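You operate a simulated robot arm through the tools that you are given. There is no shell and no other tool. Be economical: measure what you need, move in short steps, check, and stop when the job is done.

You run a simulated two-armed robot. Do the job below in one go: nothing can be reset, and whatever is moved stays where it is left.

Task
Unplug the wooden tester and turn the grey coil knob to blue.
Fine: yellow tester button first; each plug to the cup of its colour.

Only the result counts: the job must be done as asked and must still hold three seconds after the hand-in. Knocking over, shifting, dropping, spilling or breaking anything else fails it.

Robot
Two 7-joint arms with fingered hands on one trunk, on a base that drives. Base frame: it is fixed to the floor where the robot stands at the start and does not move with it; the origin is under the middle of the robot, x ahead of it, y to its left, z up. Readings come in m, rad, newtons and seconds.
The left shoulder is at the start at [0.042, 0.163, 1.061], the right one opposite. Places, roughly: brass earth socket [0.7, -0.2, 0.9]; green cup of the wooden tester [0.5, -0.4, 0.9]; grey coil socket [0.7, -0.3, 0.9]; white cup of the wooden tester [0.6, -0.4, 0.9]; yellow tester button [0.5, -0.2, 0.9]. Payload 4 kg a hand.
Tool frame (each hand has its own): the origin (TCP) lies between the finger pads and is the grasp point; the fingertips stand 0.036 m ahead of it; z points along the fingers, y is the line along which they close. The gripper opens to 0.124 m. The gripper's body begins 0.042 m behind the TCP. The gripper is a hand of 4 fingers: y runs from the thumb to the fingers, the wrist lies at [-0.015, -0.099, -0.189] in the tool frame.
Orientation is that of the tool frame in the base frame, as a unit quaternion [x, y, z, w]. With the fingers straight down and the wrist toward the robot, the tool's x, y and z point along [0, 1, 0], [1, 0, 0] and [0, 0, -1] of the base frame.

Tools
- The arms move only by the tool nudge_tool. It takes "left_commands", "right_commands" or both (then of equal length, played together; a hand with none holds still); each is a list of rows, each a list of 6 numbers: the shift along the base's x, y, z in m, then the turn, a rotation vector about the base's x, y, z in rad. In form: [[tx, ty, tz, ax, ay, az], ...]. A call has 1 to 20 rows; each row shifts and turns the commanded pose from where the row before left it. A row lasts 0.2 s, in which the tool goes at most 0.05 m and 0.15 rad; a call with a longer step from one row to the next is refused whole. Where a pose cannot be reached the arm comes as near as it can. A force on the tool above 50 N (or 10 N above the force at the start of the call, whichever is more), or a blocked arm, ends the call early, and 0.2 s more pass. In this call time passes only in rows, and 0.2 s behind the last. It gives the time, the measured TCP pose, the force on the tool (base axes), the opening and the grip force at its end, in the units of the frame above (readings bear some noise), with the torque about the TCP (base axes, N m) and any sound that the robot's microphone picked up.
- Cameras (640 x 400 px; columns grow to the right, rows downward): "scene" is now at [0.1487, -0.0351, 1.3138]; the picture's right is [-0.38, -0.92, 0.06], its down [-0.31, 0.07, -0.95] and it looks along [0.87, -0.38, -0.32] (base axes); focal length 278 px, centre (320, 200). "left" rides on the left gripper at [-0.075, -0.086, -0.123] in its tool frame; the picture's right is [-0.70, -0.34, 0.63], its down [0.64, -0.68, 0.35] and it looks along [0.32, 0.65, 0.69] (tool axes); focal length 275 px, centre (320, 200). "right" rides on the right gripper at [0.075, -0.086, -0.123] in its tool frame; the picture's right is [-0.70, 0.34, -0.63], its down [-0.64, -0.68, 0.35] and it looks along [-0.32, 0.65, 0.69] (tool axes); focal length 275 px, centre (320, 200). There is no depth. A picture from a camera that has moved, and an enlarged one, comes with that camera's place and axes in the base frame and with its lens.
- camera(camera): a new picture of that camera. The clock stands still meanwhile.
- lift_body(by): slides the trunk up (or, below 0, down) by that many m; the arms and the scene camera ride with it, the base frame stays. It gives what a move gives, with no picture.
- base_move(legs): drives the robot by 1 to 6 legs, each [ahead, left, turn to the left] in m, m and rad, along the robot's own axes; the way and the turn of a leg run together, so that a leg with both is an arc; at most 1.5 m and 3.142 rad a leg. The arms and the cameras ride along, it lands a little off, and it stops where it bumps. It gives what a move gives.
- set_fingers(index, middle, ring, thumb_bend, thumb_turn, hand): sets how far each is bent, from 0 (flat) to 100 (curled in); at 30 the hand is open as for a grip, at 70 the pads meet at the TCP. One left out holds its place. A second passes; each finger stops where it meets its share of the squeeze, and holds until it gets a number again. It is the only way to open and close the hand. It gives what a move gives, with no picture; readings hold the bend of each and the force on the fingers (four entries, about 0 where the hand has none), thumb and palm. thumb_turn goes from beside the hand (0) to across from the fingers (100), as for a grip.
- turn_head(pan, tilt): turns the head with the scene camera to pan (to the left, within 1.501 rad either way) and tilt (down, from -0.506 to 1.204), counted from straight ahead of the robot. It gives what a move gives.
- close_up(camera, box): a new picture of the part [left, top, right, bottom] of that camera's present view, enlarged. The clock stands still meanwhile.
- finish_job(): hands the job in; it is judged then, once.

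Go step by step. Nothing tells you exact positions but the pictures and the camera data: compare them with the known pose of the tool, close in by small moves and look again before you grip or let go. The budget is 120 turns and 108 pictures, counting those below and the enlarged ones. Unless the task says otherwise, let go and move clear before handing in, and close with one line.

The tools are called after "Call:" by a JSON object that holds its "api" and its "payload". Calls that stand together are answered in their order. nudge_tool: Moves the arms, as the interface text tells. Its arguments: {"type":"object","properties":{"left_commands":{"type":"array","items":{"type":"array","items":{"type":"number"}}},"right_commands":{"type":"array","items":{"type":"array","items":{"type":"number"}}}},"required":[]} The other tools are called the same way: lift_body (by) slides the trunk up or down; set_fingers (index, middle, ring, thumb_bend, thumb_turn, hand) moves the fingers one by one; base_move (legs) drives the base; turn_head (pan, tilt) turns the head that bears the scene camera; camera (camera) takes a picture; close_up (camera, box) takes an enlarged picture of a part of a camera's view; finish_job () hands the job in.

At the start:

```text
t: 0.0
left_tool_pos: [0.8753, -0.0222, 1.2249]
left_tool_rot: [0.707, 0.707, 0.0, 0.0]
left_ft_force: [0.3, 0.2, 0.1]
left_wrist_torque: [0.0, 0.01, 0.03]
left_gripper_width: 0.124
left_finger_force: 0.1
left_shape: jaw
left_bend: [30.0, 30.0, 30.0, 30.0, 98.0]
left_finger forces: [0.1, 0.1, 0.0, 0.0, 0.0, 0.1]
right_tool_pos: [0.5254, -0.4635, 1.3136]
right_tool_rot: [0.707, 0.707, 0.0, 0.0]
right_ft_force: [-0.3, -0.4, -0.2]
right_wrist_torque: [-0.03, 0.02, 0.01]
right_gripper_width: 0.1238
right_finger_force: 0.0
right_shape: jaw
right_bend: [30.0, 30.0, 30.0, 30.0, 98.0]
right_finger forces: [0.0, 0.0, 0.0, 0.0, 0.0, 0.0]
trunk travel left (down, up): [-0.225, 0.253]
robot x, y, heading: [0.001, 0.002, -0.002]
head pan, tilt: [-0.391, 0.18]
```

scene: 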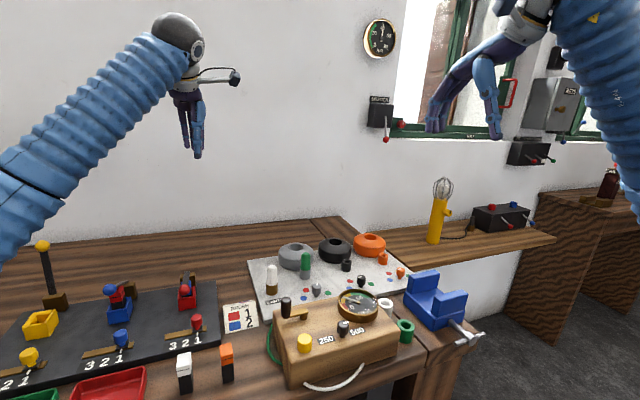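
right: 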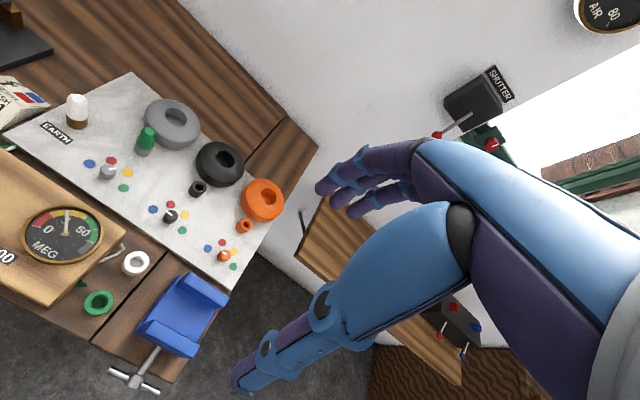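
left: 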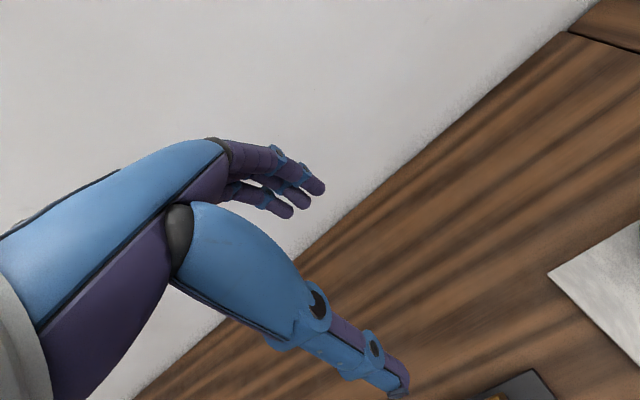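

I see the wooden tester with its yellow button, a white plug in the earth socket, a green plug by the grey coil, and cups on the tester's right. I'll look closer at these parts first.

Call:
{"api": "close_up", "payload": {"camera": "scene", "box": [220, 220, 460, 400]}}

Call:
{"api": "close_up", "payload": {"camera": "right", "box": [0, 70, 320, 270]}}

Call:
{"api": "turn_head", "payload": {"pan": -0.5, "tilt": 0.6}}

Call:
{"api": "camera", "payload": {"camera": "scene"}}

```text
2.22 times, centred on (340, 310) of scene
camera zoom: at [0.1487, -0.0351, 1.3138], right [-0.38, -0.92, 0.06], down [-0.31, 0.07, -0.95], along [0.87, -0.38, -0.32], focal length 618 px, centre (276, -44)
```

zoom: 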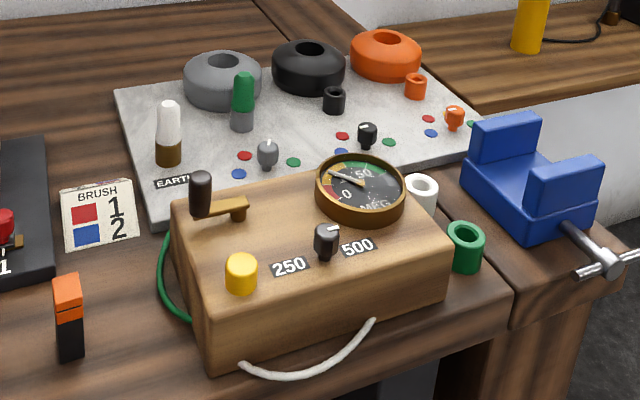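

```text
2.00 times, centred on (160, 170) of right
camera zoom: at [0.4382, -0.3898, 1.436], right [0.34, -0.7, 0.63], down [-0.68, -0.64, -0.35], along [0.65, -0.32, -0.69], focal length 551 px, centre (640, 260)
```

zoom: 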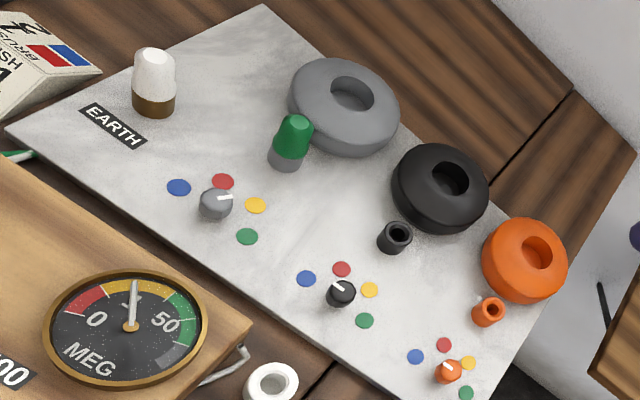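

```text
t: 0.9
left_tool_pos: [0.8752, -0.0228, 1.2247]
left_tool_rot: [0.708, 0.707, -0.001, 0.0]
left_ft_force: [0.2, 0.6, -0.3]
left_wrist_torque: [0.05, 0.01, -0.01]
left_gripper_width: 0.1239
left_finger_force: 0.1
left_shape: jaw
left_bend: [30.0, 30.0, 30.0, 30.0, 98.0]
left_finger forces: [0.1, 0.0, 0.1, 0.1, 0.0, 0.0]
right_tool_pos: [0.5258, -0.4627, 1.3127]
right_tool_rot: [0.707, 0.707, 0.0, 0.0]
right_ft_force: [0.2, 0.4, -0.6]
right_wrist_torque: [0.01, -0.05, 0.01]
right_gripper_width: 0.1239
right_finger_force: 0.0
right_shape: jaw
right_bend: [30.0, 30.0, 30.0, 30.0, 98.0]
right_finger forces: [0.0, 0.0, 0.0, 0.1, 0.0, 0.0]
trunk travel left (down, up): [-0.225, 0.253]
robot x, y, heading: [-0.0018, 0.0045, 0.002]
head pan, tilt: [-0.499, 0.6]
```

```text
102 pictures are left
camera scene: at [0.1346, -0.0419, 1.277], right [-0.47, -0.88, 0.07], down [-0.62, 0.27, -0.74], along [0.63, -0.39, -0.67], focal length 278 px, centre (320, 200)
```

scene: 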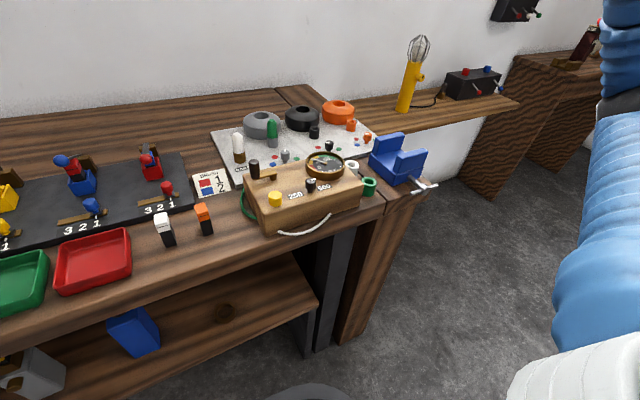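

The needle is up, so the tester is live; plugs sit at about (0.694,-0.163) and (0.730,-0.257), the grey knob at about (0.650,-0.257). I'll raise the trunk for a longer baseline and look at the tester.

Call:
{"api": "lift_body", "payload": {"by": 0.2}}

Call:
{"api": "turn_head", "payload": {"pan": -0.45, "tilt": 0.7}}

Call:
{"api": "close_up", "payload": {"camera": "scene", "box": [160, 100, 480, 300]}}

Call:
{"api": "close_up", "payload": {"camera": "right", "box": [0, 70, 320, 270]}}

```text
t: 3.0
left_tool_pos: [0.8743, -0.0235, 1.4249]
left_tool_rot: [0.707, 0.707, 0.0, -0.001]
left_ft_force: [0.6, 0.6, 0.4]
left_wrist_torque: [-0.01, 0.01, -0.03]
left_gripper_width: 0.1237
left_finger_force: 0.0
left_shape: jaw
left_bend: [30.0, 30.0, 30.0, 30.0, 98.0]
left_finger forces: [0.1, 0.1, 0.1, 0.1, 0.0, 0.1]
right_tool_pos: [0.5252, -0.4629, 1.5126]
right_tool_rot: [0.707, 0.707, 0.0, 0.0]
right_ft_force: [0.3, -0.2, -0.8]
right_wrist_torque: [-0.01, 0.01, 0.0]
right_gripper_width: 0.1237
right_finger_force: 0.0
right_shape: jaw
right_bend: [30.0, 30.0, 30.0, 30.0, 98.0]
right_finger forces: [0.0, 0.1, 0.0, 0.1, 0.1, 0.0]
trunk travel left (down, up): [-0.425, 0.053]
robot x, y, heading: [-0.0014, -0.0018, 0.006]
head pan, tilt: [-0.499, 0.6]
```

```text
t: 3.7
left_tool_pos: [0.8762, -0.0233, 1.4244]
left_tool_rot: [0.707, 0.707, -0.001, -0.001]
left_ft_force: [-0.1, 0.0, 0.3]
left_wrist_torque: [0.01, 0.0, -0.02]
left_gripper_width: 0.1239
left_finger_force: 0.0
left_shape: jaw
left_bend: [30.0, 30.0, 30.0, 30.0, 98.0]
left_finger forces: [0.0, 0.1, 0.0, 0.1, 0.1, 0.0]
right_tool_pos: [0.5252, -0.4639, 1.5143]
right_tool_rot: [0.707, 0.707, 0.0, 0.0]
right_ft_force: [-0.3, 0.4, 0.8]
right_wrist_torque: [0.0, 0.02, -0.01]
right_gripper_width: 0.1236
right_finger_force: 0.0
right_shape: jaw
right_bend: [30.0, 30.0, 30.0, 30.0, 98.0]
right_finger forces: [0.0, 0.1, 0.1, 0.1, 0.1, 0.0]
trunk travel left (down, up): [-0.425, 0.053]
robot x, y, heading: [-0.0017, -0.0011, -0.007]
head pan, tilt: [-0.45, 0.7]
```

```text
2.00 times, centred on (320, 200) of scene
camera zoom: at [0.071, -0.0366, 1.4877], right [-0.44, -0.9, 0.0], down [-0.59, 0.28, -0.76], along [0.68, -0.33, -0.65], focal length 556 px, centre (320, 200)
```

zoom: 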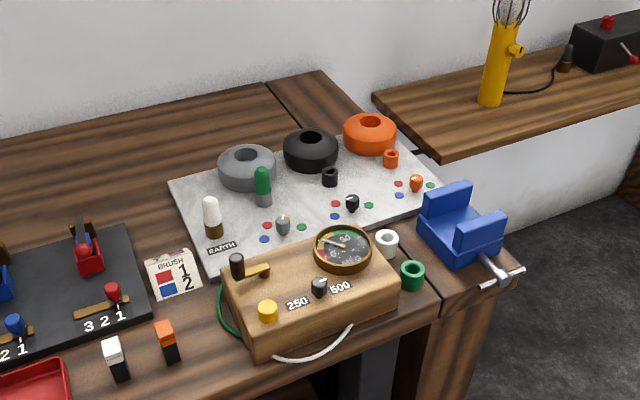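

```text
2.00 times, centred on (160, 170) of right
camera zoom: at [0.4384, -0.3898, 1.636], right [0.34, -0.7, 0.63], down [-0.68, -0.64, -0.35], along [0.65, -0.32, -0.69], focal length 551 px, centre (640, 260)
```

zoom: 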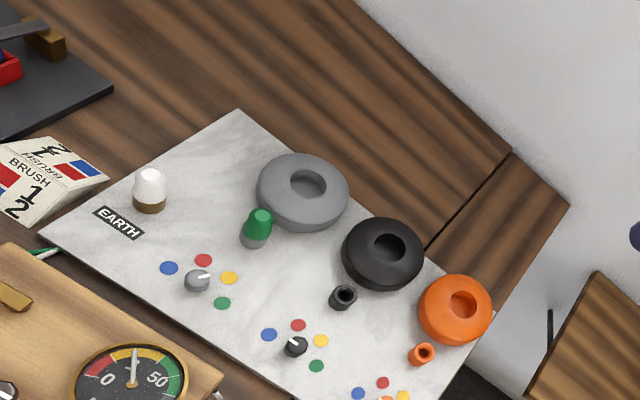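

The tester button lies near x 0.46–0.5, y -0.17. I'll bring the right hand over the tester so its camera looks down, and shift the left arm out of the way.

Call:
{"api": "nudge_tool", "payload": {"right_commands": [[0.015, 0.036, -0.03, 0, 0, 0], [0.015, 0.036, -0.03, 0, 0, 0], [0.015, 0.036, -0.03, 0, 0, 0], [0.015, 0.036, -0.03, 0, 0, 0], [0.015, 0.036, -0.03, 0, 0, 0]], "left_commands": [[0, 0.045, 0, 0, 0, 0], [0, 0.045, 0, 0, 0, 0], [0, 0.045, 0, 0, 0, 0], [0, 0.045, 0, 0, 0, 0], [0, 0.045, 0, 0, 0, 0]]}}

Call:
{"api": "camera", "payload": {"camera": "right"}}

Call:
{"api": "camera", "payload": {"camera": "scene"}}

```text
t: 4.9
left_tool_pos: [0.8757, 0.2043, 1.4222]
left_tool_rot: [0.709, 0.706, -0.001, -0.001]
left_ft_force: [0.0, -0.8, 0.2]
left_wrist_torque: [-0.01, 0.01, 0.01]
left_gripper_width: 0.1239
left_finger_force: 0.1
left_shape: jaw
left_bend: [30.0, 30.0, 30.0, 30.0, 98.0]
left_finger forces: [0.0, 0.0, 0.0, 0.1, 0.0, 0.1]
right_tool_pos: [0.6017, -0.2827, 1.3622]
right_tool_rot: [0.708, 0.706, -0.001, 0.001]
right_ft_force: [0.0, 0.7, 0.5]
right_wrist_torque: [-0.01, 0.04, 0.0]
right_gripper_width: 0.1237
right_finger_force: 0.1
right_shape: jaw
right_bend: [30.0, 30.0, 30.0, 30.0, 98.0]
right_finger forces: [0.1, 0.1, 0.0, 0.1, 0.0, 0.0]
trunk travel left (down, up): [-0.425, 0.053]
robot x, y, heading: [-0.0002, 0.0033, -0.001]
head pan, tilt: [-0.45, 0.7]
```

```text
99 pictures are left
camera right: at [0.5137, -0.209, 1.4847], right [0.34, -0.7, 0.63], down [-0.68, -0.64, -0.34], along [0.65, -0.32, -0.69], focal length 275 px, centre (320, 200)
```

right: 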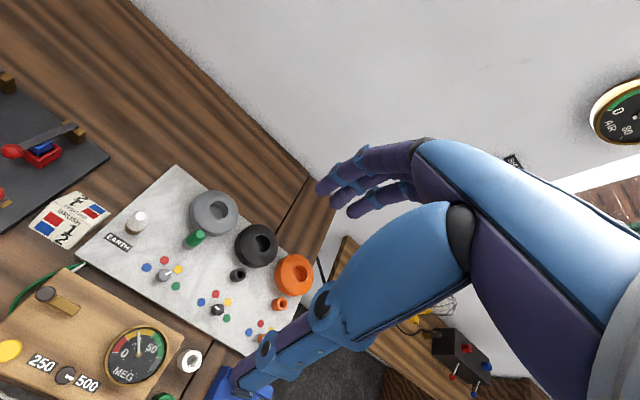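

```text
98 pictures are left
camera scene: at [0.0716, -0.0344, 1.4876], right [-0.44, -0.9, 0.01], down [-0.59, 0.28, -0.76], along [0.68, -0.33, -0.65], focal length 278 px, centre (320, 200)
```

scene: 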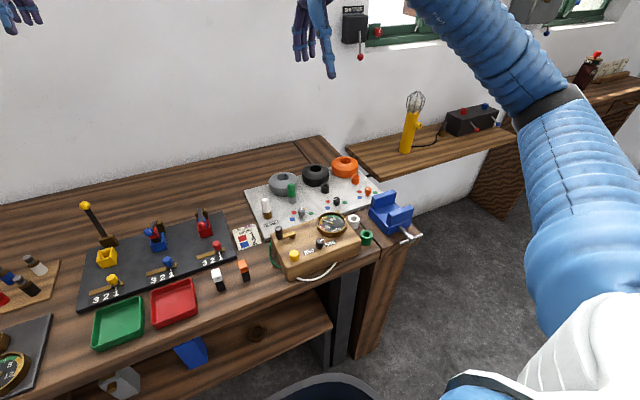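

The button comes out at about (0.482, -0.171, 0.955), which is too near for a downward reach. I'll back the base up about 0.11 m and lower the trunk to its first height.

Call:
{"api": "base_move", "payload": {"legs": [[-0.11, 0, 0]]}}

Call:
{"api": "lift_body", "payload": {"by": -0.18}}

Call:
{"api": "turn_head", "payload": {"pan": -0.4, "tilt": 0.5}}

Call:
{"api": "camera", "payload": {"camera": "right"}}

Call:
{"api": "camera", "payload": {"camera": "scene"}}

```text
t: 6.1
left_tool_pos: [0.7652, 0.2002, 1.4249]
left_tool_rot: [0.708, 0.706, -0.001, 0.001]
left_ft_force: [-0.7, 0.1, 0.8]
left_wrist_torque: [0.01, -0.03, -0.01]
left_gripper_width: 0.1237
left_finger_force: 0.0
left_shape: jaw
left_bend: [30.0, 30.0, 30.0, 30.0, 98.0]
left_finger forces: [0.0, 0.1, 0.1, 0.0, 0.0, 0.0]
right_tool_pos: [0.4877, -0.2859, 1.3632]
right_tool_rot: [0.708, 0.706, 0.0, -0.001]
right_ft_force: [0.0, -0.3, -0.9]
right_wrist_torque: [-0.03, -0.01, -0.01]
right_gripper_width: 0.1237
right_finger_force: 0.1
right_shape: jaw
right_bend: [30.0, 30.0, 30.0, 30.0, 98.0]
right_finger forces: [0.0, 0.1, 0.0, 0.0, 0.0, 0.1]
trunk travel left (down, up): [-0.425, 0.053]
robot x, y, heading: [-0.1076, -0.0005, -0.001]
head pan, tilt: [-0.45, 0.7]
```

```text
t: 8.1
left_tool_pos: [0.7642, 0.2013, 1.2458]
left_tool_rot: [0.708, 0.706, 0.001, 0.0]
left_ft_force: [-0.3, -0.4, 0.4]
left_wrist_torque: [0.0, -0.01, 0.0]
left_gripper_width: 0.1232
left_finger_force: 0.1
left_shape: jaw
left_bend: [30.0, 30.0, 30.0, 30.0, 98.0]
left_finger forces: [0.1, 0.0, 0.0, 0.0, 0.1, 0.0]
right_tool_pos: [0.4891, -0.2857, 1.1834]
right_tool_rot: [0.708, 0.706, 0.001, 0.001]
right_ft_force: [-0.6, -0.1, -0.3]
right_wrist_torque: [-0.01, -0.02, -0.02]
right_gripper_width: 0.124
right_finger_force: 0.2
right_shape: jaw
right_bend: [30.0, 30.0, 30.0, 30.0, 98.0]
right_finger forces: [0.0, 0.0, 0.1, 0.1, 0.0, 0.1]
trunk travel left (down, up): [-0.245, 0.233]
robot x, y, heading: [-0.1098, -0.0017, -0.002]
head pan, tilt: [-0.45, 0.7]
```

```text
t: 8.8
left_tool_pos: [0.765, 0.2009, 1.242]
left_tool_rot: [0.708, 0.706, 0.0, 0.0]
left_ft_force: [-0.7, -0.4, -0.5]
left_wrist_torque: [0.01, 0.0, -0.07]
left_gripper_width: 0.1239
left_finger_force: 0.0
left_shape: jaw
left_bend: [30.0, 30.0, 30.0, 30.0, 98.0]
left_finger forces: [0.0, 0.0, 0.0, 0.0, 0.1, 0.1]
right_tool_pos: [0.4895, -0.2848, 1.1829]
right_tool_rot: [0.708, 0.706, -0.001, 0.0]
right_ft_force: [-0.2, -0.4, 0.8]
right_wrist_torque: [-0.01, 0.02, 0.03]
right_gripper_width: 0.1237
right_finger_force: 0.1
right_shape: jaw
right_bend: [30.0, 30.0, 30.0, 30.0, 98.0]
right_finger forces: [0.1, 0.0, 0.0, 0.1, 0.1, 0.0]
trunk travel left (down, up): [-0.245, 0.233]
robot x, y, heading: [-0.1096, 0.0021, -0.005]
head pan, tilt: [-0.4, 0.499]
```

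```text
97 pictures are left
camera right: at [0.4028, -0.2117, 1.3049], right [0.34, -0.7, 0.63], down [-0.68, -0.64, -0.35], along [0.65, -0.32, -0.69], focal length 275 px, centre (320, 200)
```

right: 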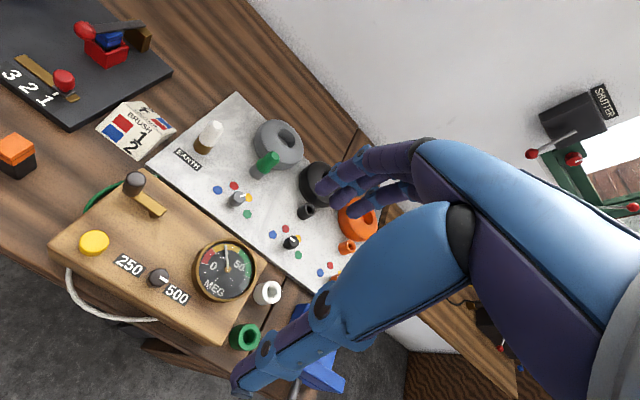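

```text
96 pictures are left
camera scene: at [0.0223, -0.035, 1.3084], right [-0.39, -0.92, 0.05], down [-0.55, 0.19, -0.81], along [0.74, -0.34, -0.58], focal length 278 px, centre (320, 200)
```

scene: 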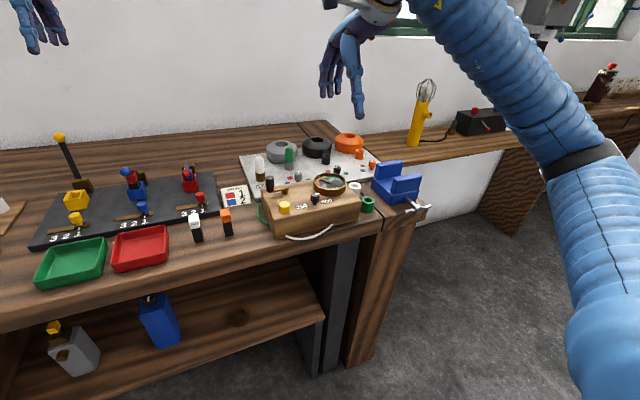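

The button top is at about (0.479, -0.168, 0.950), with the crank handle 6 cm behind it. I'll close the right hand to make a pressing tip and look at its shape.

Call:
{"api": "set_fingers", "payload": {"hand": "right", "index": 100, "middle": 70, "ring": 100, "thumb_bend": 70}}

Call:
{"api": "close_up", "payload": {"camera": "scene", "box": [280, 0, 440, 130]}}

Call:
{"api": "camera", "payload": {"camera": "right"}}

```text
t: 9.8
left_tool_pos: [0.7651, 0.2008, 1.2436]
left_tool_rot: [0.708, 0.706, 0.001, 0.0]
left_ft_force: [-0.3, 0.0, -1.1]
left_wrist_torque: [0.01, -0.04, -0.01]
left_gripper_width: 0.1236
left_finger_force: 0.1
left_shape: jaw
left_bend: [30.0, 30.0, 30.0, 30.0, 98.0]
left_finger forces: [0.0, 0.0, 0.1, 0.0, 0.0, 0.1]
right_tool_pos: [0.4898, -0.2856, 1.1828]
right_tool_rot: [0.709, 0.706, 0.0, 0.0]
right_ft_force: [-0.3, 0.1, -0.3]
right_wrist_torque: [-0.03, 0.0, -0.03]
right_gripper_width: 0.0006
right_finger_force: 0.0
right_shape: fingers
right_bend: [73.0, 70.0, 100.0, 68.0, 97.0]
right_finger forces: [0.1, 0.1, 0.0, 0.0, 0.0, 0.0]
trunk travel left (down, up): [-0.245, 0.233]
robot x, y, heading: [-0.111, -0.0011, -0.005]
head pan, tilt: [-0.4, 0.499]
```

```text
3.08 times, centred on (360, 65) of scene
camera zoom: at [0.0222, -0.035, 1.3085], right [-0.39, -0.92, 0.05], down [-0.55, 0.19, -0.81], along [0.74, -0.34, -0.58], focal length 855 px, centre (197, 615)
```

zoom: 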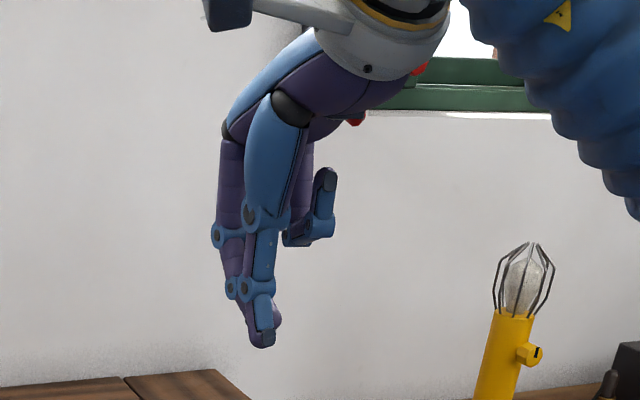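

```text
94 pictures are left
camera right: at [0.4026, -0.2117, 1.305], right [0.34, -0.7, 0.63], down [-0.68, -0.64, -0.35], along [0.65, -0.32, -0.69], focal length 275 px, centre (320, 200)
```

right: 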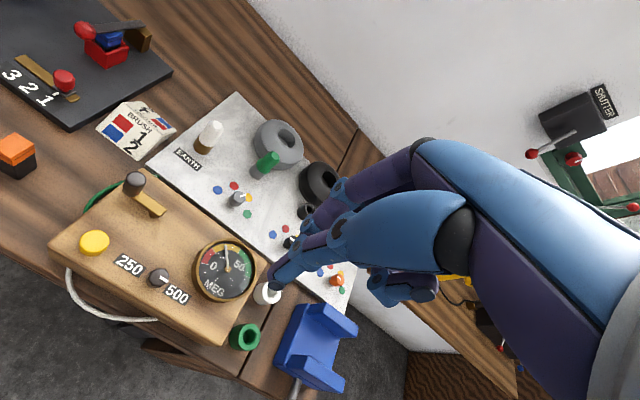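

The middle finger and thumb form a tip. I'll go above the button and look.

Call:
{"api": "nudge_tool", "payload": {"right_commands": [[-0.003, 0.0295, -0.033, 0, 0, 0], [-0.003, 0.0295, -0.033, 0, 0, 0], [-0.003, 0.0295, -0.033, 0, 0, 0], [-0.002, 0.0295, -0.033, 0, 0, 0]]}}

Call:
{"api": "close_up", "payload": {"camera": "scene", "box": [220, 80, 440, 250]}}

Call:
{"api": "camera", "payload": {"camera": "right"}}

```text
t: 10.8
left_tool_pos: [0.7662, 0.2003, 1.2422]
left_tool_rot: [0.708, 0.706, -0.001, -0.001]
left_ft_force: [0.1, 0.3, 0.4]
left_wrist_torque: [-0.01, -0.01, -0.03]
left_gripper_width: 0.1239
left_finger_force: 0.1
left_shape: jaw
left_bend: [30.0, 30.0, 30.0, 30.0, 98.0]
left_finger forces: [0.1, 0.0, 0.1, 0.0, 0.1, 0.0]
right_tool_pos: [0.4771, -0.1667, 1.0513]
right_tool_rot: [0.708, 0.706, 0.0, -0.001]
right_ft_force: [0.1, -0.2, -0.2]
right_wrist_torque: [0.02, 0.0, -0.02]
right_gripper_width: 0.0004
right_finger_force: 0.0
right_shape: fingers
right_bend: [73.0, 70.0, 100.0, 68.0, 97.0]
right_finger forces: [0.0, 0.0, 0.0, 0.0, 0.0, 0.0]
trunk travel left (down, up): [-0.245, 0.233]
robot x, y, heading: [-0.1093, 0.0, -0.004]
head pan, tilt: [-0.4, 0.499]
```

```text
2.35 times, centred on (330, 165) of scene
camera zoom: at [0.0227, -0.0347, 1.3084], right [-0.39, -0.92, 0.05], down [-0.55, 0.19, -0.81], along [0.74, -0.34, -0.58], focal length 654 px, centre (296, 282)
```

zoom: 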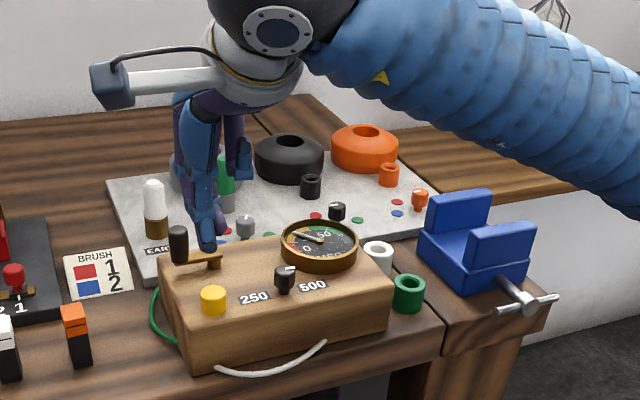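

```text
92 pictures are left
camera right: at [0.3901, -0.0922, 1.1738], right [0.34, -0.7, 0.63], down [-0.68, -0.64, -0.35], along [0.65, -0.32, -0.69], focal length 275 px, centre (320, 200)
```

right: 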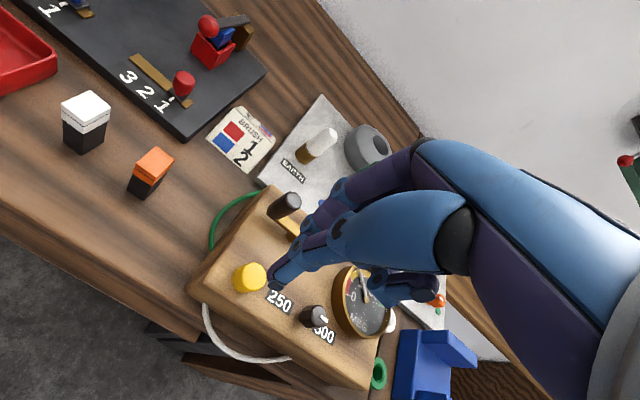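

The tip stands over the button with clearance to the crank handle. I'll lower until just above contact and then press in small steps.

Call:
{"api": "nudge_tool", "payload": {"right_commands": [[0, 0, -0.02, 0, 0, 0], [0, 0, -0.02, 0, 0, 0], [0, 0, -0.01, 0, 0, 0]]}}

Call:
{"api": "close_up", "payload": {"camera": "scene", "box": [240, 120, 400, 250]}}

Call:
{"api": "close_up", "payload": {"camera": "right", "box": [160, 140, 400, 360]}}

```text
t: 11.6
left_tool_pos: [0.7657, 0.2003, 1.2435]
left_tool_rot: [0.708, 0.706, 0.001, 0.0]
left_ft_force: [-0.5, 0.4, -0.2]
left_wrist_torque: [-0.02, 0.01, -0.02]
left_gripper_width: 0.1235
left_finger_force: 0.1
left_shape: jaw
left_bend: [30.0, 30.0, 30.0, 30.0, 98.0]
left_finger forces: [0.0, 0.0, 0.1, 0.0, 0.0, 0.1]
right_tool_pos: [0.4776, -0.1664, 1.0004]
right_tool_rot: [0.708, 0.706, 0.001, 0.0]
right_ft_force: [0.1, -0.1, 0.1]
right_wrist_torque: [-0.03, -0.03, -0.03]
right_gripper_width: 0.0002
right_finger_force: 0.0
right_shape: fingers
right_bend: [73.0, 70.0, 100.0, 68.0, 97.0]
right_finger forces: [0.0, 0.0, 0.1, 0.0, 0.0, 0.0]
trunk travel left (down, up): [-0.245, 0.233]
robot x, y, heading: [-0.1101, -0.004, -0.004]
head pan, tilt: [-0.4, 0.499]
```

```text
3.08 times, centred on (320, 185) of scene
camera zoom: at [0.0224, -0.0349, 1.3085], right [-0.39, -0.92, 0.05], down [-0.55, 0.19, -0.81], along [0.74, -0.34, -0.58], focal length 855 px, centre (320, 246)
```

zoom: 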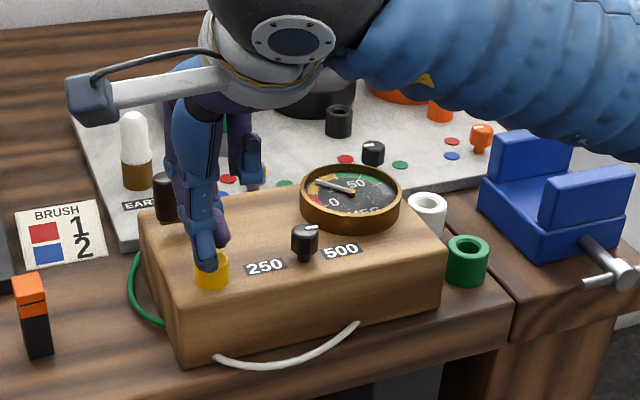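

```text
1.82 times, centred on (280, 250) of right
camera zoom: at [0.3903, -0.0924, 1.1234], right [0.34, -0.7, 0.63], down [-0.68, -0.64, -0.35], along [0.65, -0.32, -0.69], focal length 500 px, centre (393, 109)
```

zoom: 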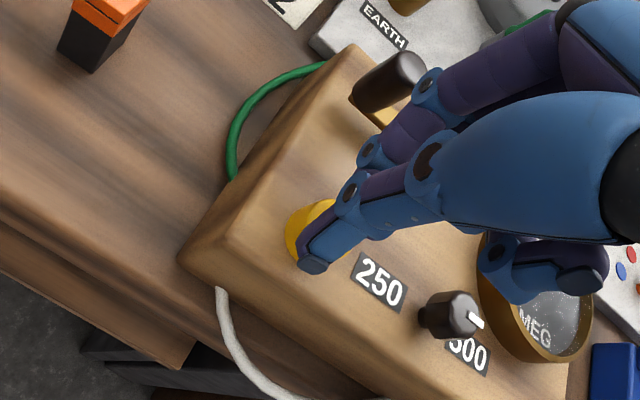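

The tip is just above the button, slightly off centre but on it. Pressing gently now.

Call:
{"api": "nudge_tool", "payload": {"right_commands": [[0.002, 0, -0.005, 0, 0, 0], [0.002, 0, -0.005, 0, 0, 0], [0, 0, -0.005, 0, 0, 0], [0, 0, -0.003, 0, 0, 0], [0, 0, 0, 0, 0, 0]]}}

Call:
{"api": "close_up", "payload": {"camera": "scene", "box": [240, 120, 400, 250]}}

```text
t: 12.8
left_tool_pos: [0.7636, 0.2006, 1.2449]
left_tool_rot: [0.708, 0.706, 0.0, 0.0]
left_ft_force: [0.4, 0.1, -0.2]
left_wrist_torque: [-0.03, 0.02, 0.01]
left_gripper_width: 0.1237
left_finger_force: 0.0
left_shape: jaw
left_bend: [30.0, 30.0, 30.0, 30.0, 98.0]
left_finger forces: [0.0, 0.0, 0.0, 0.1, 0.0, 0.1]
right_tool_pos: [0.482, -0.1655, 0.9855]
right_tool_rot: [0.708, 0.706, 0.003, 0.001]
right_ft_force: [1.9, 1.0, 33.2]
right_wrist_torque: [0.06, 0.19, 0.03]
right_gripper_width: 0.0009
right_finger_force: 18.7
right_shape: fingers
right_bend: [73.0, 71.0, 100.0, 68.0, 97.0]
right_finger forces: [0.0, 11.0, 0.0, 0.0, 26.6, 0.1]
trunk travel left (down, up): [-0.245, 0.233]
robot x, y, heading: [-0.1124, -0.0007, -0.001]
head pan, tilt: [-0.4, 0.499]
heard: click
```

```text
3.08 times, centred on (320, 185) of scene
camera zoom: at [0.0203, -0.0344, 1.3091], right [-0.39, -0.92, 0.05], down [-0.55, 0.19, -0.81], along [0.74, -0.34, -0.58], focal length 855 px, centre (320, 246)
```

zoom: 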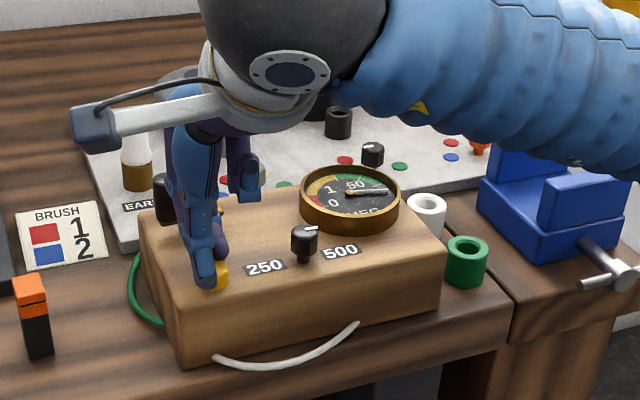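

It clicked and the needle swung. I'll lift off straight up and check the button and needle.

Call:
{"api": "nudge_tool", "payload": {"right_commands": [[0, 0, 0.015, 0, 0, 0], [0, 0, 0.03, 0, 0, 0], [0, 0, 0.04, 0, 0, 0], [0, 0, 0.04, 0, 0, 0], [0, 0, 0.04, 0, 0, 0]]}}

Call:
{"api": "close_up", "payload": {"camera": "scene", "box": [240, 120, 400, 250]}}

```text
t: 14.0
left_tool_pos: [0.764, 0.2007, 1.2439]
left_tool_rot: [0.708, 0.706, 0.0, 0.0]
left_ft_force: [-0.6, 0.5, -0.1]
left_wrist_torque: [0.0, 0.0, 0.0]
left_gripper_width: 0.1235
left_finger_force: 0.0
left_shape: jaw
left_bend: [30.0, 30.0, 30.0, 30.0, 98.0]
left_finger forces: [0.0, 0.1, 0.0, 0.0, 0.0, 0.0]
right_tool_pos: [0.4808, -0.1658, 1.1469]
right_tool_rot: [0.708, 0.706, -0.001, -0.001]
right_ft_force: [0.3, 0.9, 0.2]
right_wrist_torque: [0.03, -0.05, 0.02]
right_gripper_width: 0.0006
right_finger_force: 0.1
right_shape: fingers
right_bend: [73.0, 70.0, 100.0, 68.0, 97.0]
right_finger forces: [0.1, 0.0, 0.0, 0.0, 0.0, 0.1]
trunk travel left (down, up): [-0.245, 0.233]
robot x, y, heading: [-0.1086, 0.0005, -0.005]
head pan, tilt: [-0.4, 0.499]
```

```text
3.08 times, centred on (320, 185) of scene
camera zoom: at [0.0217, -0.0345, 1.3086], right [-0.39, -0.92, 0.05], down [-0.55, 0.19, -0.81], along [0.74, -0.34, -0.58], focal length 855 px, centre (320, 246)
```

zoom: 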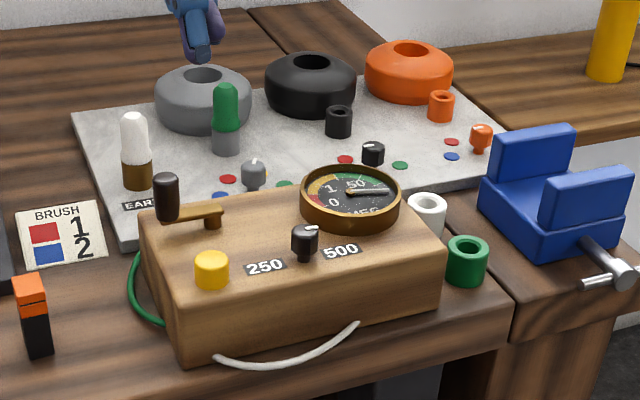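

The button is released and the needle has settled on the right, so that step is done. Next I'll open the hand and move above the white earth plug at (0.694, -0.163).

Call:
{"api": "set_fingers", "payload": {"hand": "right", "index": 30, "middle": 30, "ring": 30, "thumb_bend": 30}}

Call:
{"api": "nudge_tool", "payload": {"right_commands": [[0.0425, 0, 0, 0, 0, 0], [0.0425, 0, 0, 0, 0, 0], [0.0425, 0, 0, 0, 0, 0], [0.0425, 0, 0, 0, 0, 0], [0.043, 0.002, 0, 0, 0, 0], [0, 0, -0.04, 0, 0, 0], [0, 0, -0.04, 0, 0, 0]]}}

Call:
{"api": "close_up", "payload": {"camera": "scene", "box": [210, 80, 370, 210]}}

Call:
{"api": "camera", "payload": {"camera": "right"}}

```text
t: 15.0
left_tool_pos: [0.7652, 0.2, 1.2432]
left_tool_rot: [0.708, 0.706, 0.0, 0.0]
left_ft_force: [0.7, 0.6, 0.0]
left_wrist_torque: [0.0, 0.0, -0.04]
left_gripper_width: 0.1237
left_finger_force: 0.1
left_shape: jaw
left_bend: [30.0, 30.0, 30.0, 30.0, 98.0]
left_finger forces: [0.0, 0.0, 0.0, 0.1, 0.0, 0.1]
right_tool_pos: [0.4828, -0.1663, 1.1465]
right_tool_rot: [0.708, 0.706, 0.0, -0.001]
right_ft_force: [0.0, 0.6, 0.2]
right_wrist_torque: [-0.01, 0.0, 0.01]
right_gripper_width: 0.1232
right_finger_force: 0.2
right_shape: fingers
right_bend: [30.0, 30.0, 30.0, 30.0, 97.0]
right_finger forces: [0.0, 0.1, 0.1, 0.0, 0.1, 0.1]
trunk travel left (down, up): [-0.245, 0.233]
robot x, y, heading: [-0.1105, 0.0018, -0.001]
head pan, tilt: [-0.4, 0.499]
```

```text
t: 16.6
left_tool_pos: [0.7652, 0.2012, 1.2416]
left_tool_rot: [0.708, 0.706, -0.002, 0.0]
left_ft_force: [0.9, 0.1, -0.1]
left_wrist_torque: [0.0, 0.02, -0.01]
left_gripper_width: 0.1237
left_finger_force: 0.1
left_shape: jaw
left_bend: [30.0, 30.0, 30.0, 30.0, 98.0]
left_finger forces: [0.0, 0.0, 0.0, 0.1, 0.1, 0.1]
right_tool_pos: [0.6978, -0.1653, 1.066]
right_tool_rot: [0.708, 0.706, 0.001, 0.0]
right_ft_force: [-0.3, -0.4, -0.9]
right_wrist_torque: [-0.03, 0.0, -0.03]
right_gripper_width: 0.1234
right_finger_force: 0.0
right_shape: fingers
right_bend: [30.0, 30.0, 30.0, 30.0, 97.0]
right_finger forces: [0.0, 0.1, 0.0, 0.0, 0.0, 0.0]
trunk travel left (down, up): [-0.245, 0.233]
robot x, y, heading: [-0.1095, -0.0029, 0.001]
head pan, tilt: [-0.4, 0.499]
```

```text
3.08 times, centred on (290, 145) of scene
camera zoom: at [0.023, -0.0348, 1.3083], right [-0.39, -0.92, 0.05], down [-0.55, 0.19, -0.81], along [0.74, -0.34, -0.58], focal length 855 px, centre (412, 369)
```

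zoom: 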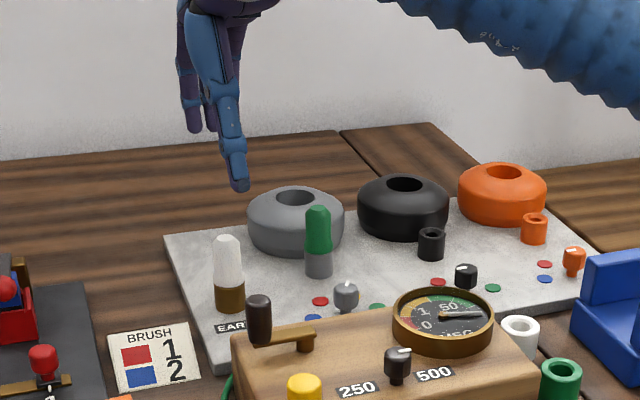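

```text
86 pictures are left
camera right: at [0.6115, -0.0916, 1.1894], right [0.34, -0.7, 0.63], down [-0.68, -0.64, -0.35], along [0.65, -0.32, -0.69], focal length 275 px, centre (320, 200)
```

right: 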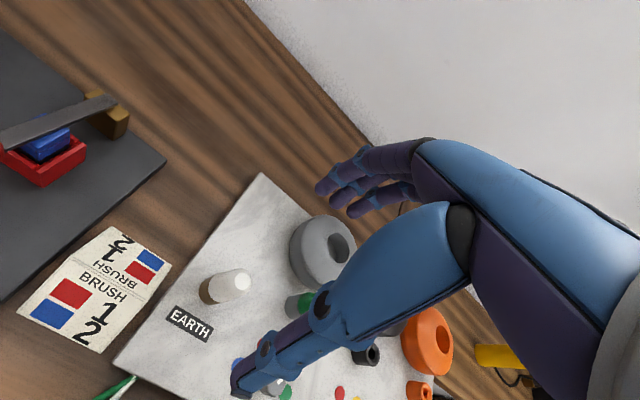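

The plug axis checks out at (0.6935, -0.163), and the open hand straddles it. Descending around the handle.

Call:
{"api": "nudge_tool", "payload": {"right_commands": [[-0.004, 0.002, -0.03, 0, 0, 0], [0, 0, -0.03, 0, 0, 0], [0, 0, -0.03, 0, 0, 0], [0, 0, -0.025, 0, 0, 0]]}}

Call:
{"api": "close_up", "payload": {"camera": "scene", "box": [210, 80, 370, 210]}}

Call:
{"api": "camera", "payload": {"camera": "right"}}

```text
t: 17.6
left_tool_pos: [0.7656, 0.1994, 1.2426]
left_tool_rot: [0.708, 0.706, 0.0, 0.0]
left_ft_force: [-0.1, 0.8, 0.1]
left_wrist_torque: [-0.03, -0.02, 0.02]
left_gripper_width: 0.1234
left_finger_force: 0.1
left_shape: jaw
left_bend: [30.0, 30.0, 30.0, 30.0, 98.0]
left_finger forces: [0.1, 0.1, 0.0, 0.1, 0.0, 0.0]
right_tool_pos: [0.6916, -0.1652, 0.9523]
right_tool_rot: [0.708, 0.706, -0.001, 0.0]
right_ft_force: [-0.6, 0.5, 0.4]
right_wrist_torque: [-0.03, 0.02, -0.02]
right_gripper_width: 0.1232
right_finger_force: 0.0
right_shape: fingers
right_bend: [30.0, 30.0, 30.0, 30.0, 97.0]
right_finger forces: [0.0, 0.0, 0.0, 0.0, 0.1, 0.0]
trunk travel left (down, up): [-0.245, 0.233]
robot x, y, heading: [-0.1107, -0.0002, -0.003]
head pan, tilt: [-0.4, 0.499]
```

```text
3.08 times, centred on (290, 145) of scene
camera zoom: at [0.0225, -0.0352, 1.3084], right [-0.39, -0.92, 0.05], down [-0.55, 0.19, -0.81], along [0.74, -0.34, -0.58], focal length 855 px, centre (412, 369)
```

zoom: 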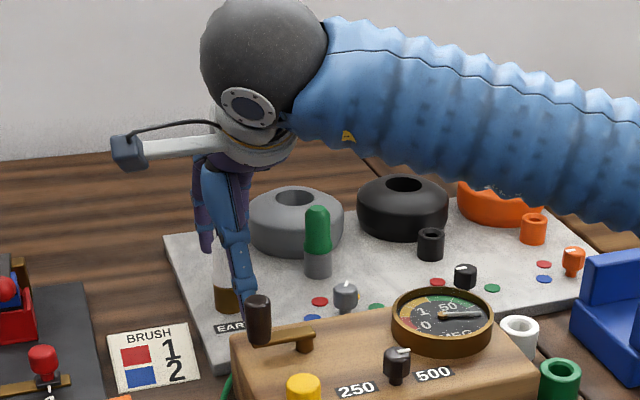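

```text
84 pictures are left
camera right: at [0.6047, -0.0918, 1.0748], right [0.34, -0.7, 0.63], down [-0.68, -0.64, -0.35], along [0.65, -0.32, -0.69], focal length 275 px, centre (320, 200)
```

right: 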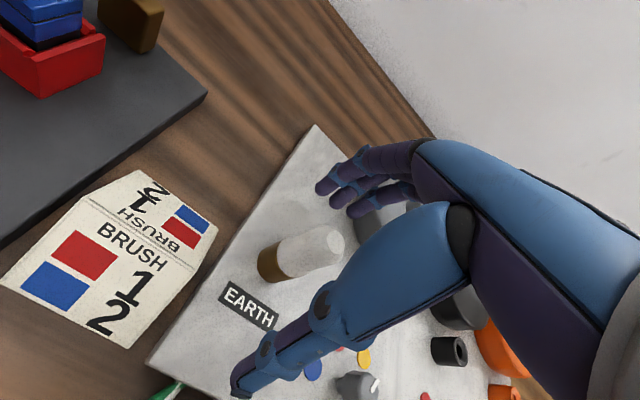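

The plug head sits right at the grasp point between thumb and fingers. I'll lower 5 mm more and close.

Call:
{"api": "nudge_tool", "payload": {"right_commands": [[0.001, 0.001, -0.005, 0, 0, 0]]}}

Call:
{"api": "set_fingers", "payload": {"hand": "right", "index": 70, "middle": 70, "ring": 70, "thumb_bend": 70}}

Call:
{"api": "camera", "payload": {"camera": "right"}}

```text
t: 18.0
left_tool_pos: [0.7648, 0.201, 1.2442]
left_tool_rot: [0.708, 0.707, -0.001, -0.001]
left_ft_force: [-0.1, -0.1, 0.5]
left_wrist_torque: [-0.03, 0.0, 0.02]
left_gripper_width: 0.1239
left_finger_force: 0.1
left_shape: jaw
left_bend: [30.0, 30.0, 30.0, 30.0, 98.0]
left_finger forces: [0.1, 0.0, 0.0, 0.0, 0.0, 0.1]
right_tool_pos: [0.6924, -0.1625, 0.9468]
right_tool_rot: [0.709, 0.706, 0.0, 0.0]
right_ft_force: [-1.1, 0.2, -0.9]
right_wrist_torque: [0.01, 0.04, -0.02]
right_gripper_width: 0.1235
right_finger_force: 0.1
right_shape: fingers
right_bend: [30.0, 30.0, 30.0, 30.0, 97.0]
right_finger forces: [0.0, 0.0, 0.0, 0.0, 0.0, 0.1]
trunk travel left (down, up): [-0.245, 0.233]
robot x, y, heading: [-0.1117, 0.001, 0.0]
head pan, tilt: [-0.4, 0.499]
```

```text
t: 19.0
left_tool_pos: [0.766, 0.2, 1.2438]
left_tool_rot: [0.707, 0.707, 0.0, 0.001]
left_ft_force: [0.2, -0.2, 0.1]
left_wrist_torque: [0.01, 0.01, 0.01]
left_gripper_width: 0.1237
left_finger_force: 0.0
left_shape: jaw
left_bend: [30.0, 30.0, 30.0, 30.0, 98.0]
left_finger forces: [0.0, 0.1, 0.1, 0.0, 0.1, 0.1]
right_tool_pos: [0.6919, -0.1637, 0.9479]
right_tool_rot: [0.708, 0.706, 0.0, 0.001]
right_ft_force: [-0.5, -1.1, 4.6]
right_wrist_torque: [-0.03, -0.31, 0.09]
right_gripper_width: 0.0235
right_finger_force: 14.6
right_shape: fingers
right_bend: [64.0, 64.0, 70.0, 65.0, 97.0]
right_finger forces: [6.6, 7.6, 0.0, 0.1, 15.2, 0.1]
trunk travel left (down, up): [-0.245, 0.233]
robot x, y, heading: [-0.1103, 0.0017, -0.002]
head pan, tilt: [-0.4, 0.499]
```

```text
83 pictures are left
camera right: at [0.6051, -0.0897, 1.0705], right [0.33, -0.7, 0.63], down [-0.68, -0.64, -0.35], along [0.65, -0.32, -0.69], focal length 275 px, centre (320, 200)
```

right: 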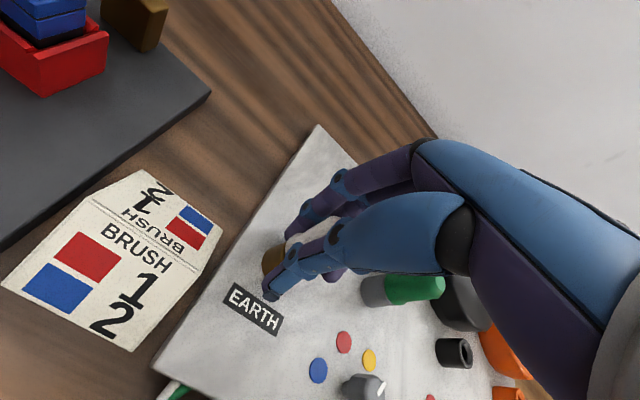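

The pinch is firm on the white handle (width 23.5 mm). Pulling straight up.

Call:
{"api": "nudge_tool", "payload": {"right_commands": [[0, 0, 0.01, 0, 0, 0], [0, 0, 0.01, 0, 0, 0], [0, 0, 0.015, 0, 0, 0], [0, 0, 0.02, 0, 0, 0], [0, 0, 0.03, 0, 0, 0], [0, 0, 0.03, 0, 0, 0]]}}

Call:
{"api": "camera", "payload": {"camera": "right"}}

Call:
{"api": "close_up", "payload": {"camera": "scene", "box": [210, 60, 370, 190]}}

```text
t: 20.4
left_tool_pos: [0.765, 0.2013, 1.2444]
left_tool_rot: [0.708, 0.706, 0.0, 0.0]
left_ft_force: [-0.7, 0.5, -0.5]
left_wrist_torque: [-0.01, -0.01, 0.02]
left_gripper_width: 0.1236
left_finger_force: 0.0
left_shape: jaw
left_bend: [30.0, 30.0, 30.0, 30.0, 98.0]
left_finger forces: [0.0, 0.0, 0.1, 0.0, 0.0, 0.1]
right_tool_pos: [0.6934, -0.1617, 1.0627]
right_tool_rot: [0.708, 0.706, 0.0, 0.0]
right_ft_force: [0.2, 0.7, -0.2]
right_wrist_torque: [-0.02, -0.04, -0.01]
right_gripper_width: 0.0177
right_finger_force: 14.4
right_shape: fingers
right_bend: [64.0, 66.0, 70.0, 68.0, 97.0]
right_finger forces: [7.1, 8.3, 0.1, 0.0, 13.2, 0.0]
trunk travel left (down, up): [-0.245, 0.233]
robot x, y, heading: [-0.1098, -0.001, -0.001]
head pan, tilt: [-0.4, 0.499]
```

```text
82 pictures are left
camera right: at [0.6053, -0.088, 1.1849], right [0.34, -0.7, 0.63], down [-0.68, -0.64, -0.34], along [0.65, -0.32, -0.69], focal length 275 px, centre (320, 200)
```

right: 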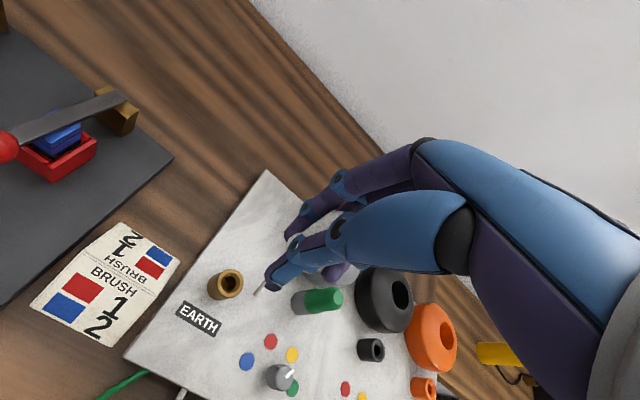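

```text
3.08 times, centred on (290, 125) of scene
camera zoom: at [0.0217, -0.0346, 1.3086], right [-0.39, -0.92, 0.05], down [-0.55, 0.19, -0.81], along [0.74, -0.34, -0.58], focal length 855 px, centre (412, 431)
```

zoom: 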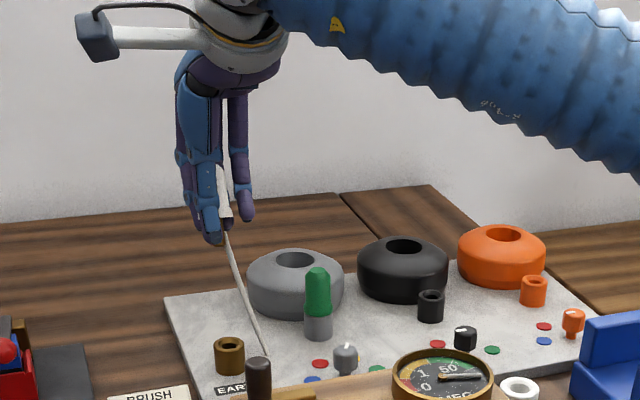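

The white plug is out, with its lead trailing to the tester. I'll look closely at how it sits in the hand.

Call:
{"api": "close_up", "payload": {"camera": "scene", "box": [240, 80, 290, 125]}}

Call:
{"api": "close_up", "payload": {"camera": "right", "box": [180, 170, 400, 340]}}

Call:
{"api": "close_up", "payload": {"camera": "left", "box": [320, 0, 640, 400]}}

```text
8.89 times, centred on (265, 102) of scene
camera zoom: at [0.0217, -0.0346, 1.3086], right [-0.39, -0.92, 0.05], down [-0.55, 0.19, -0.81], along [0.74, -0.34, -0.58], focal length 2471 px, centre (809, 1067)
```

zoom: 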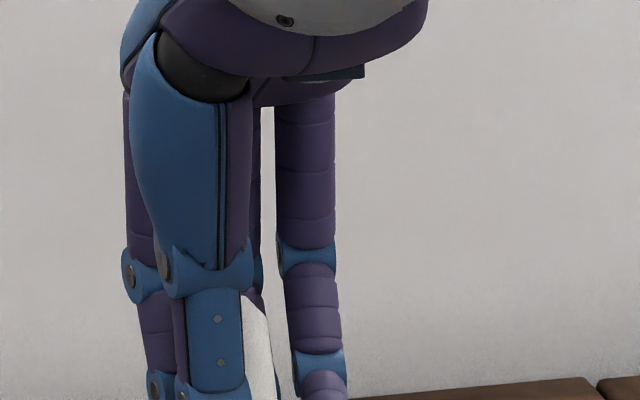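

```text
2.35 times, centred on (290, 255) of right
camera zoom: at [0.6053, -0.088, 1.1849], right [0.34, -0.7, 0.63], down [-0.68, -0.64, -0.34], along [0.65, -0.32, -0.69], focal length 648 px, centre (391, 71)
```

zoom: 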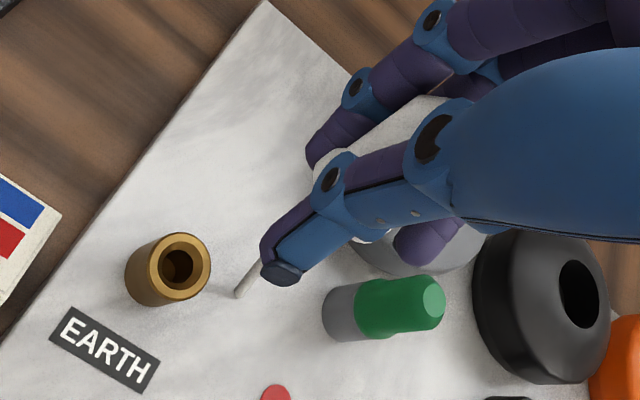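

```text
1.00 times, centred on (480, 200) of left
camera zoom: at [0.6789, 0.1252, 1.3674], right [-0.34, -0.7, -0.63], down [-0.68, 0.65, -0.35], along [0.65, 0.31, -0.69], focal length 275 px, centre (160, 200)
```

zoom: 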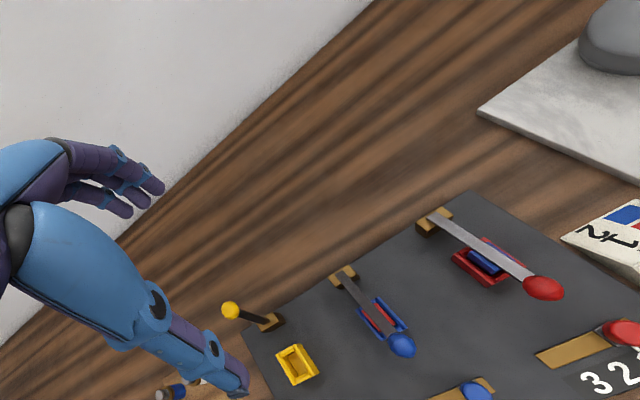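

Call:
{"api": "camera", "payload": {"camera": "scene"}}

Call:
{"api": "close_up", "payload": {"camera": "scene", "box": [230, 90, 330, 200]}}

```text
77 pictures are left
camera scene: at [0.0217, -0.0346, 1.3086], right [-0.39, -0.92, 0.05], down [-0.55, 0.19, -0.81], along [0.74, -0.34, -0.58], focal length 278 px, centre (320, 200)
```

scene: 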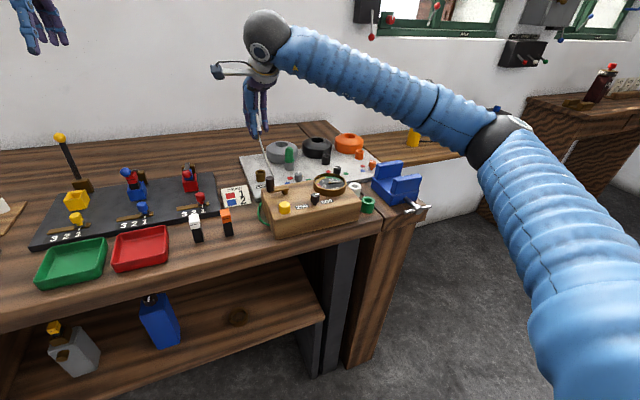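

```text
3.64 times, centred on (280, 145) of scene
camera zoom: at [0.0217, -0.0346, 1.3086], right [-0.39, -0.92, 0.05], down [-0.55, 0.19, -0.81], along [0.74, -0.34, -0.58], focal length 1011 px, centre (466, 400)
```

zoom: 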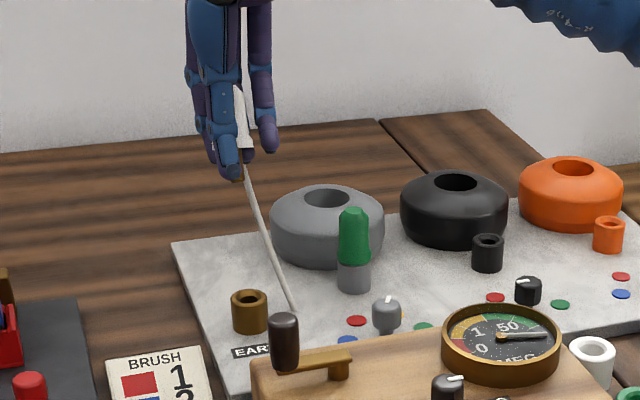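

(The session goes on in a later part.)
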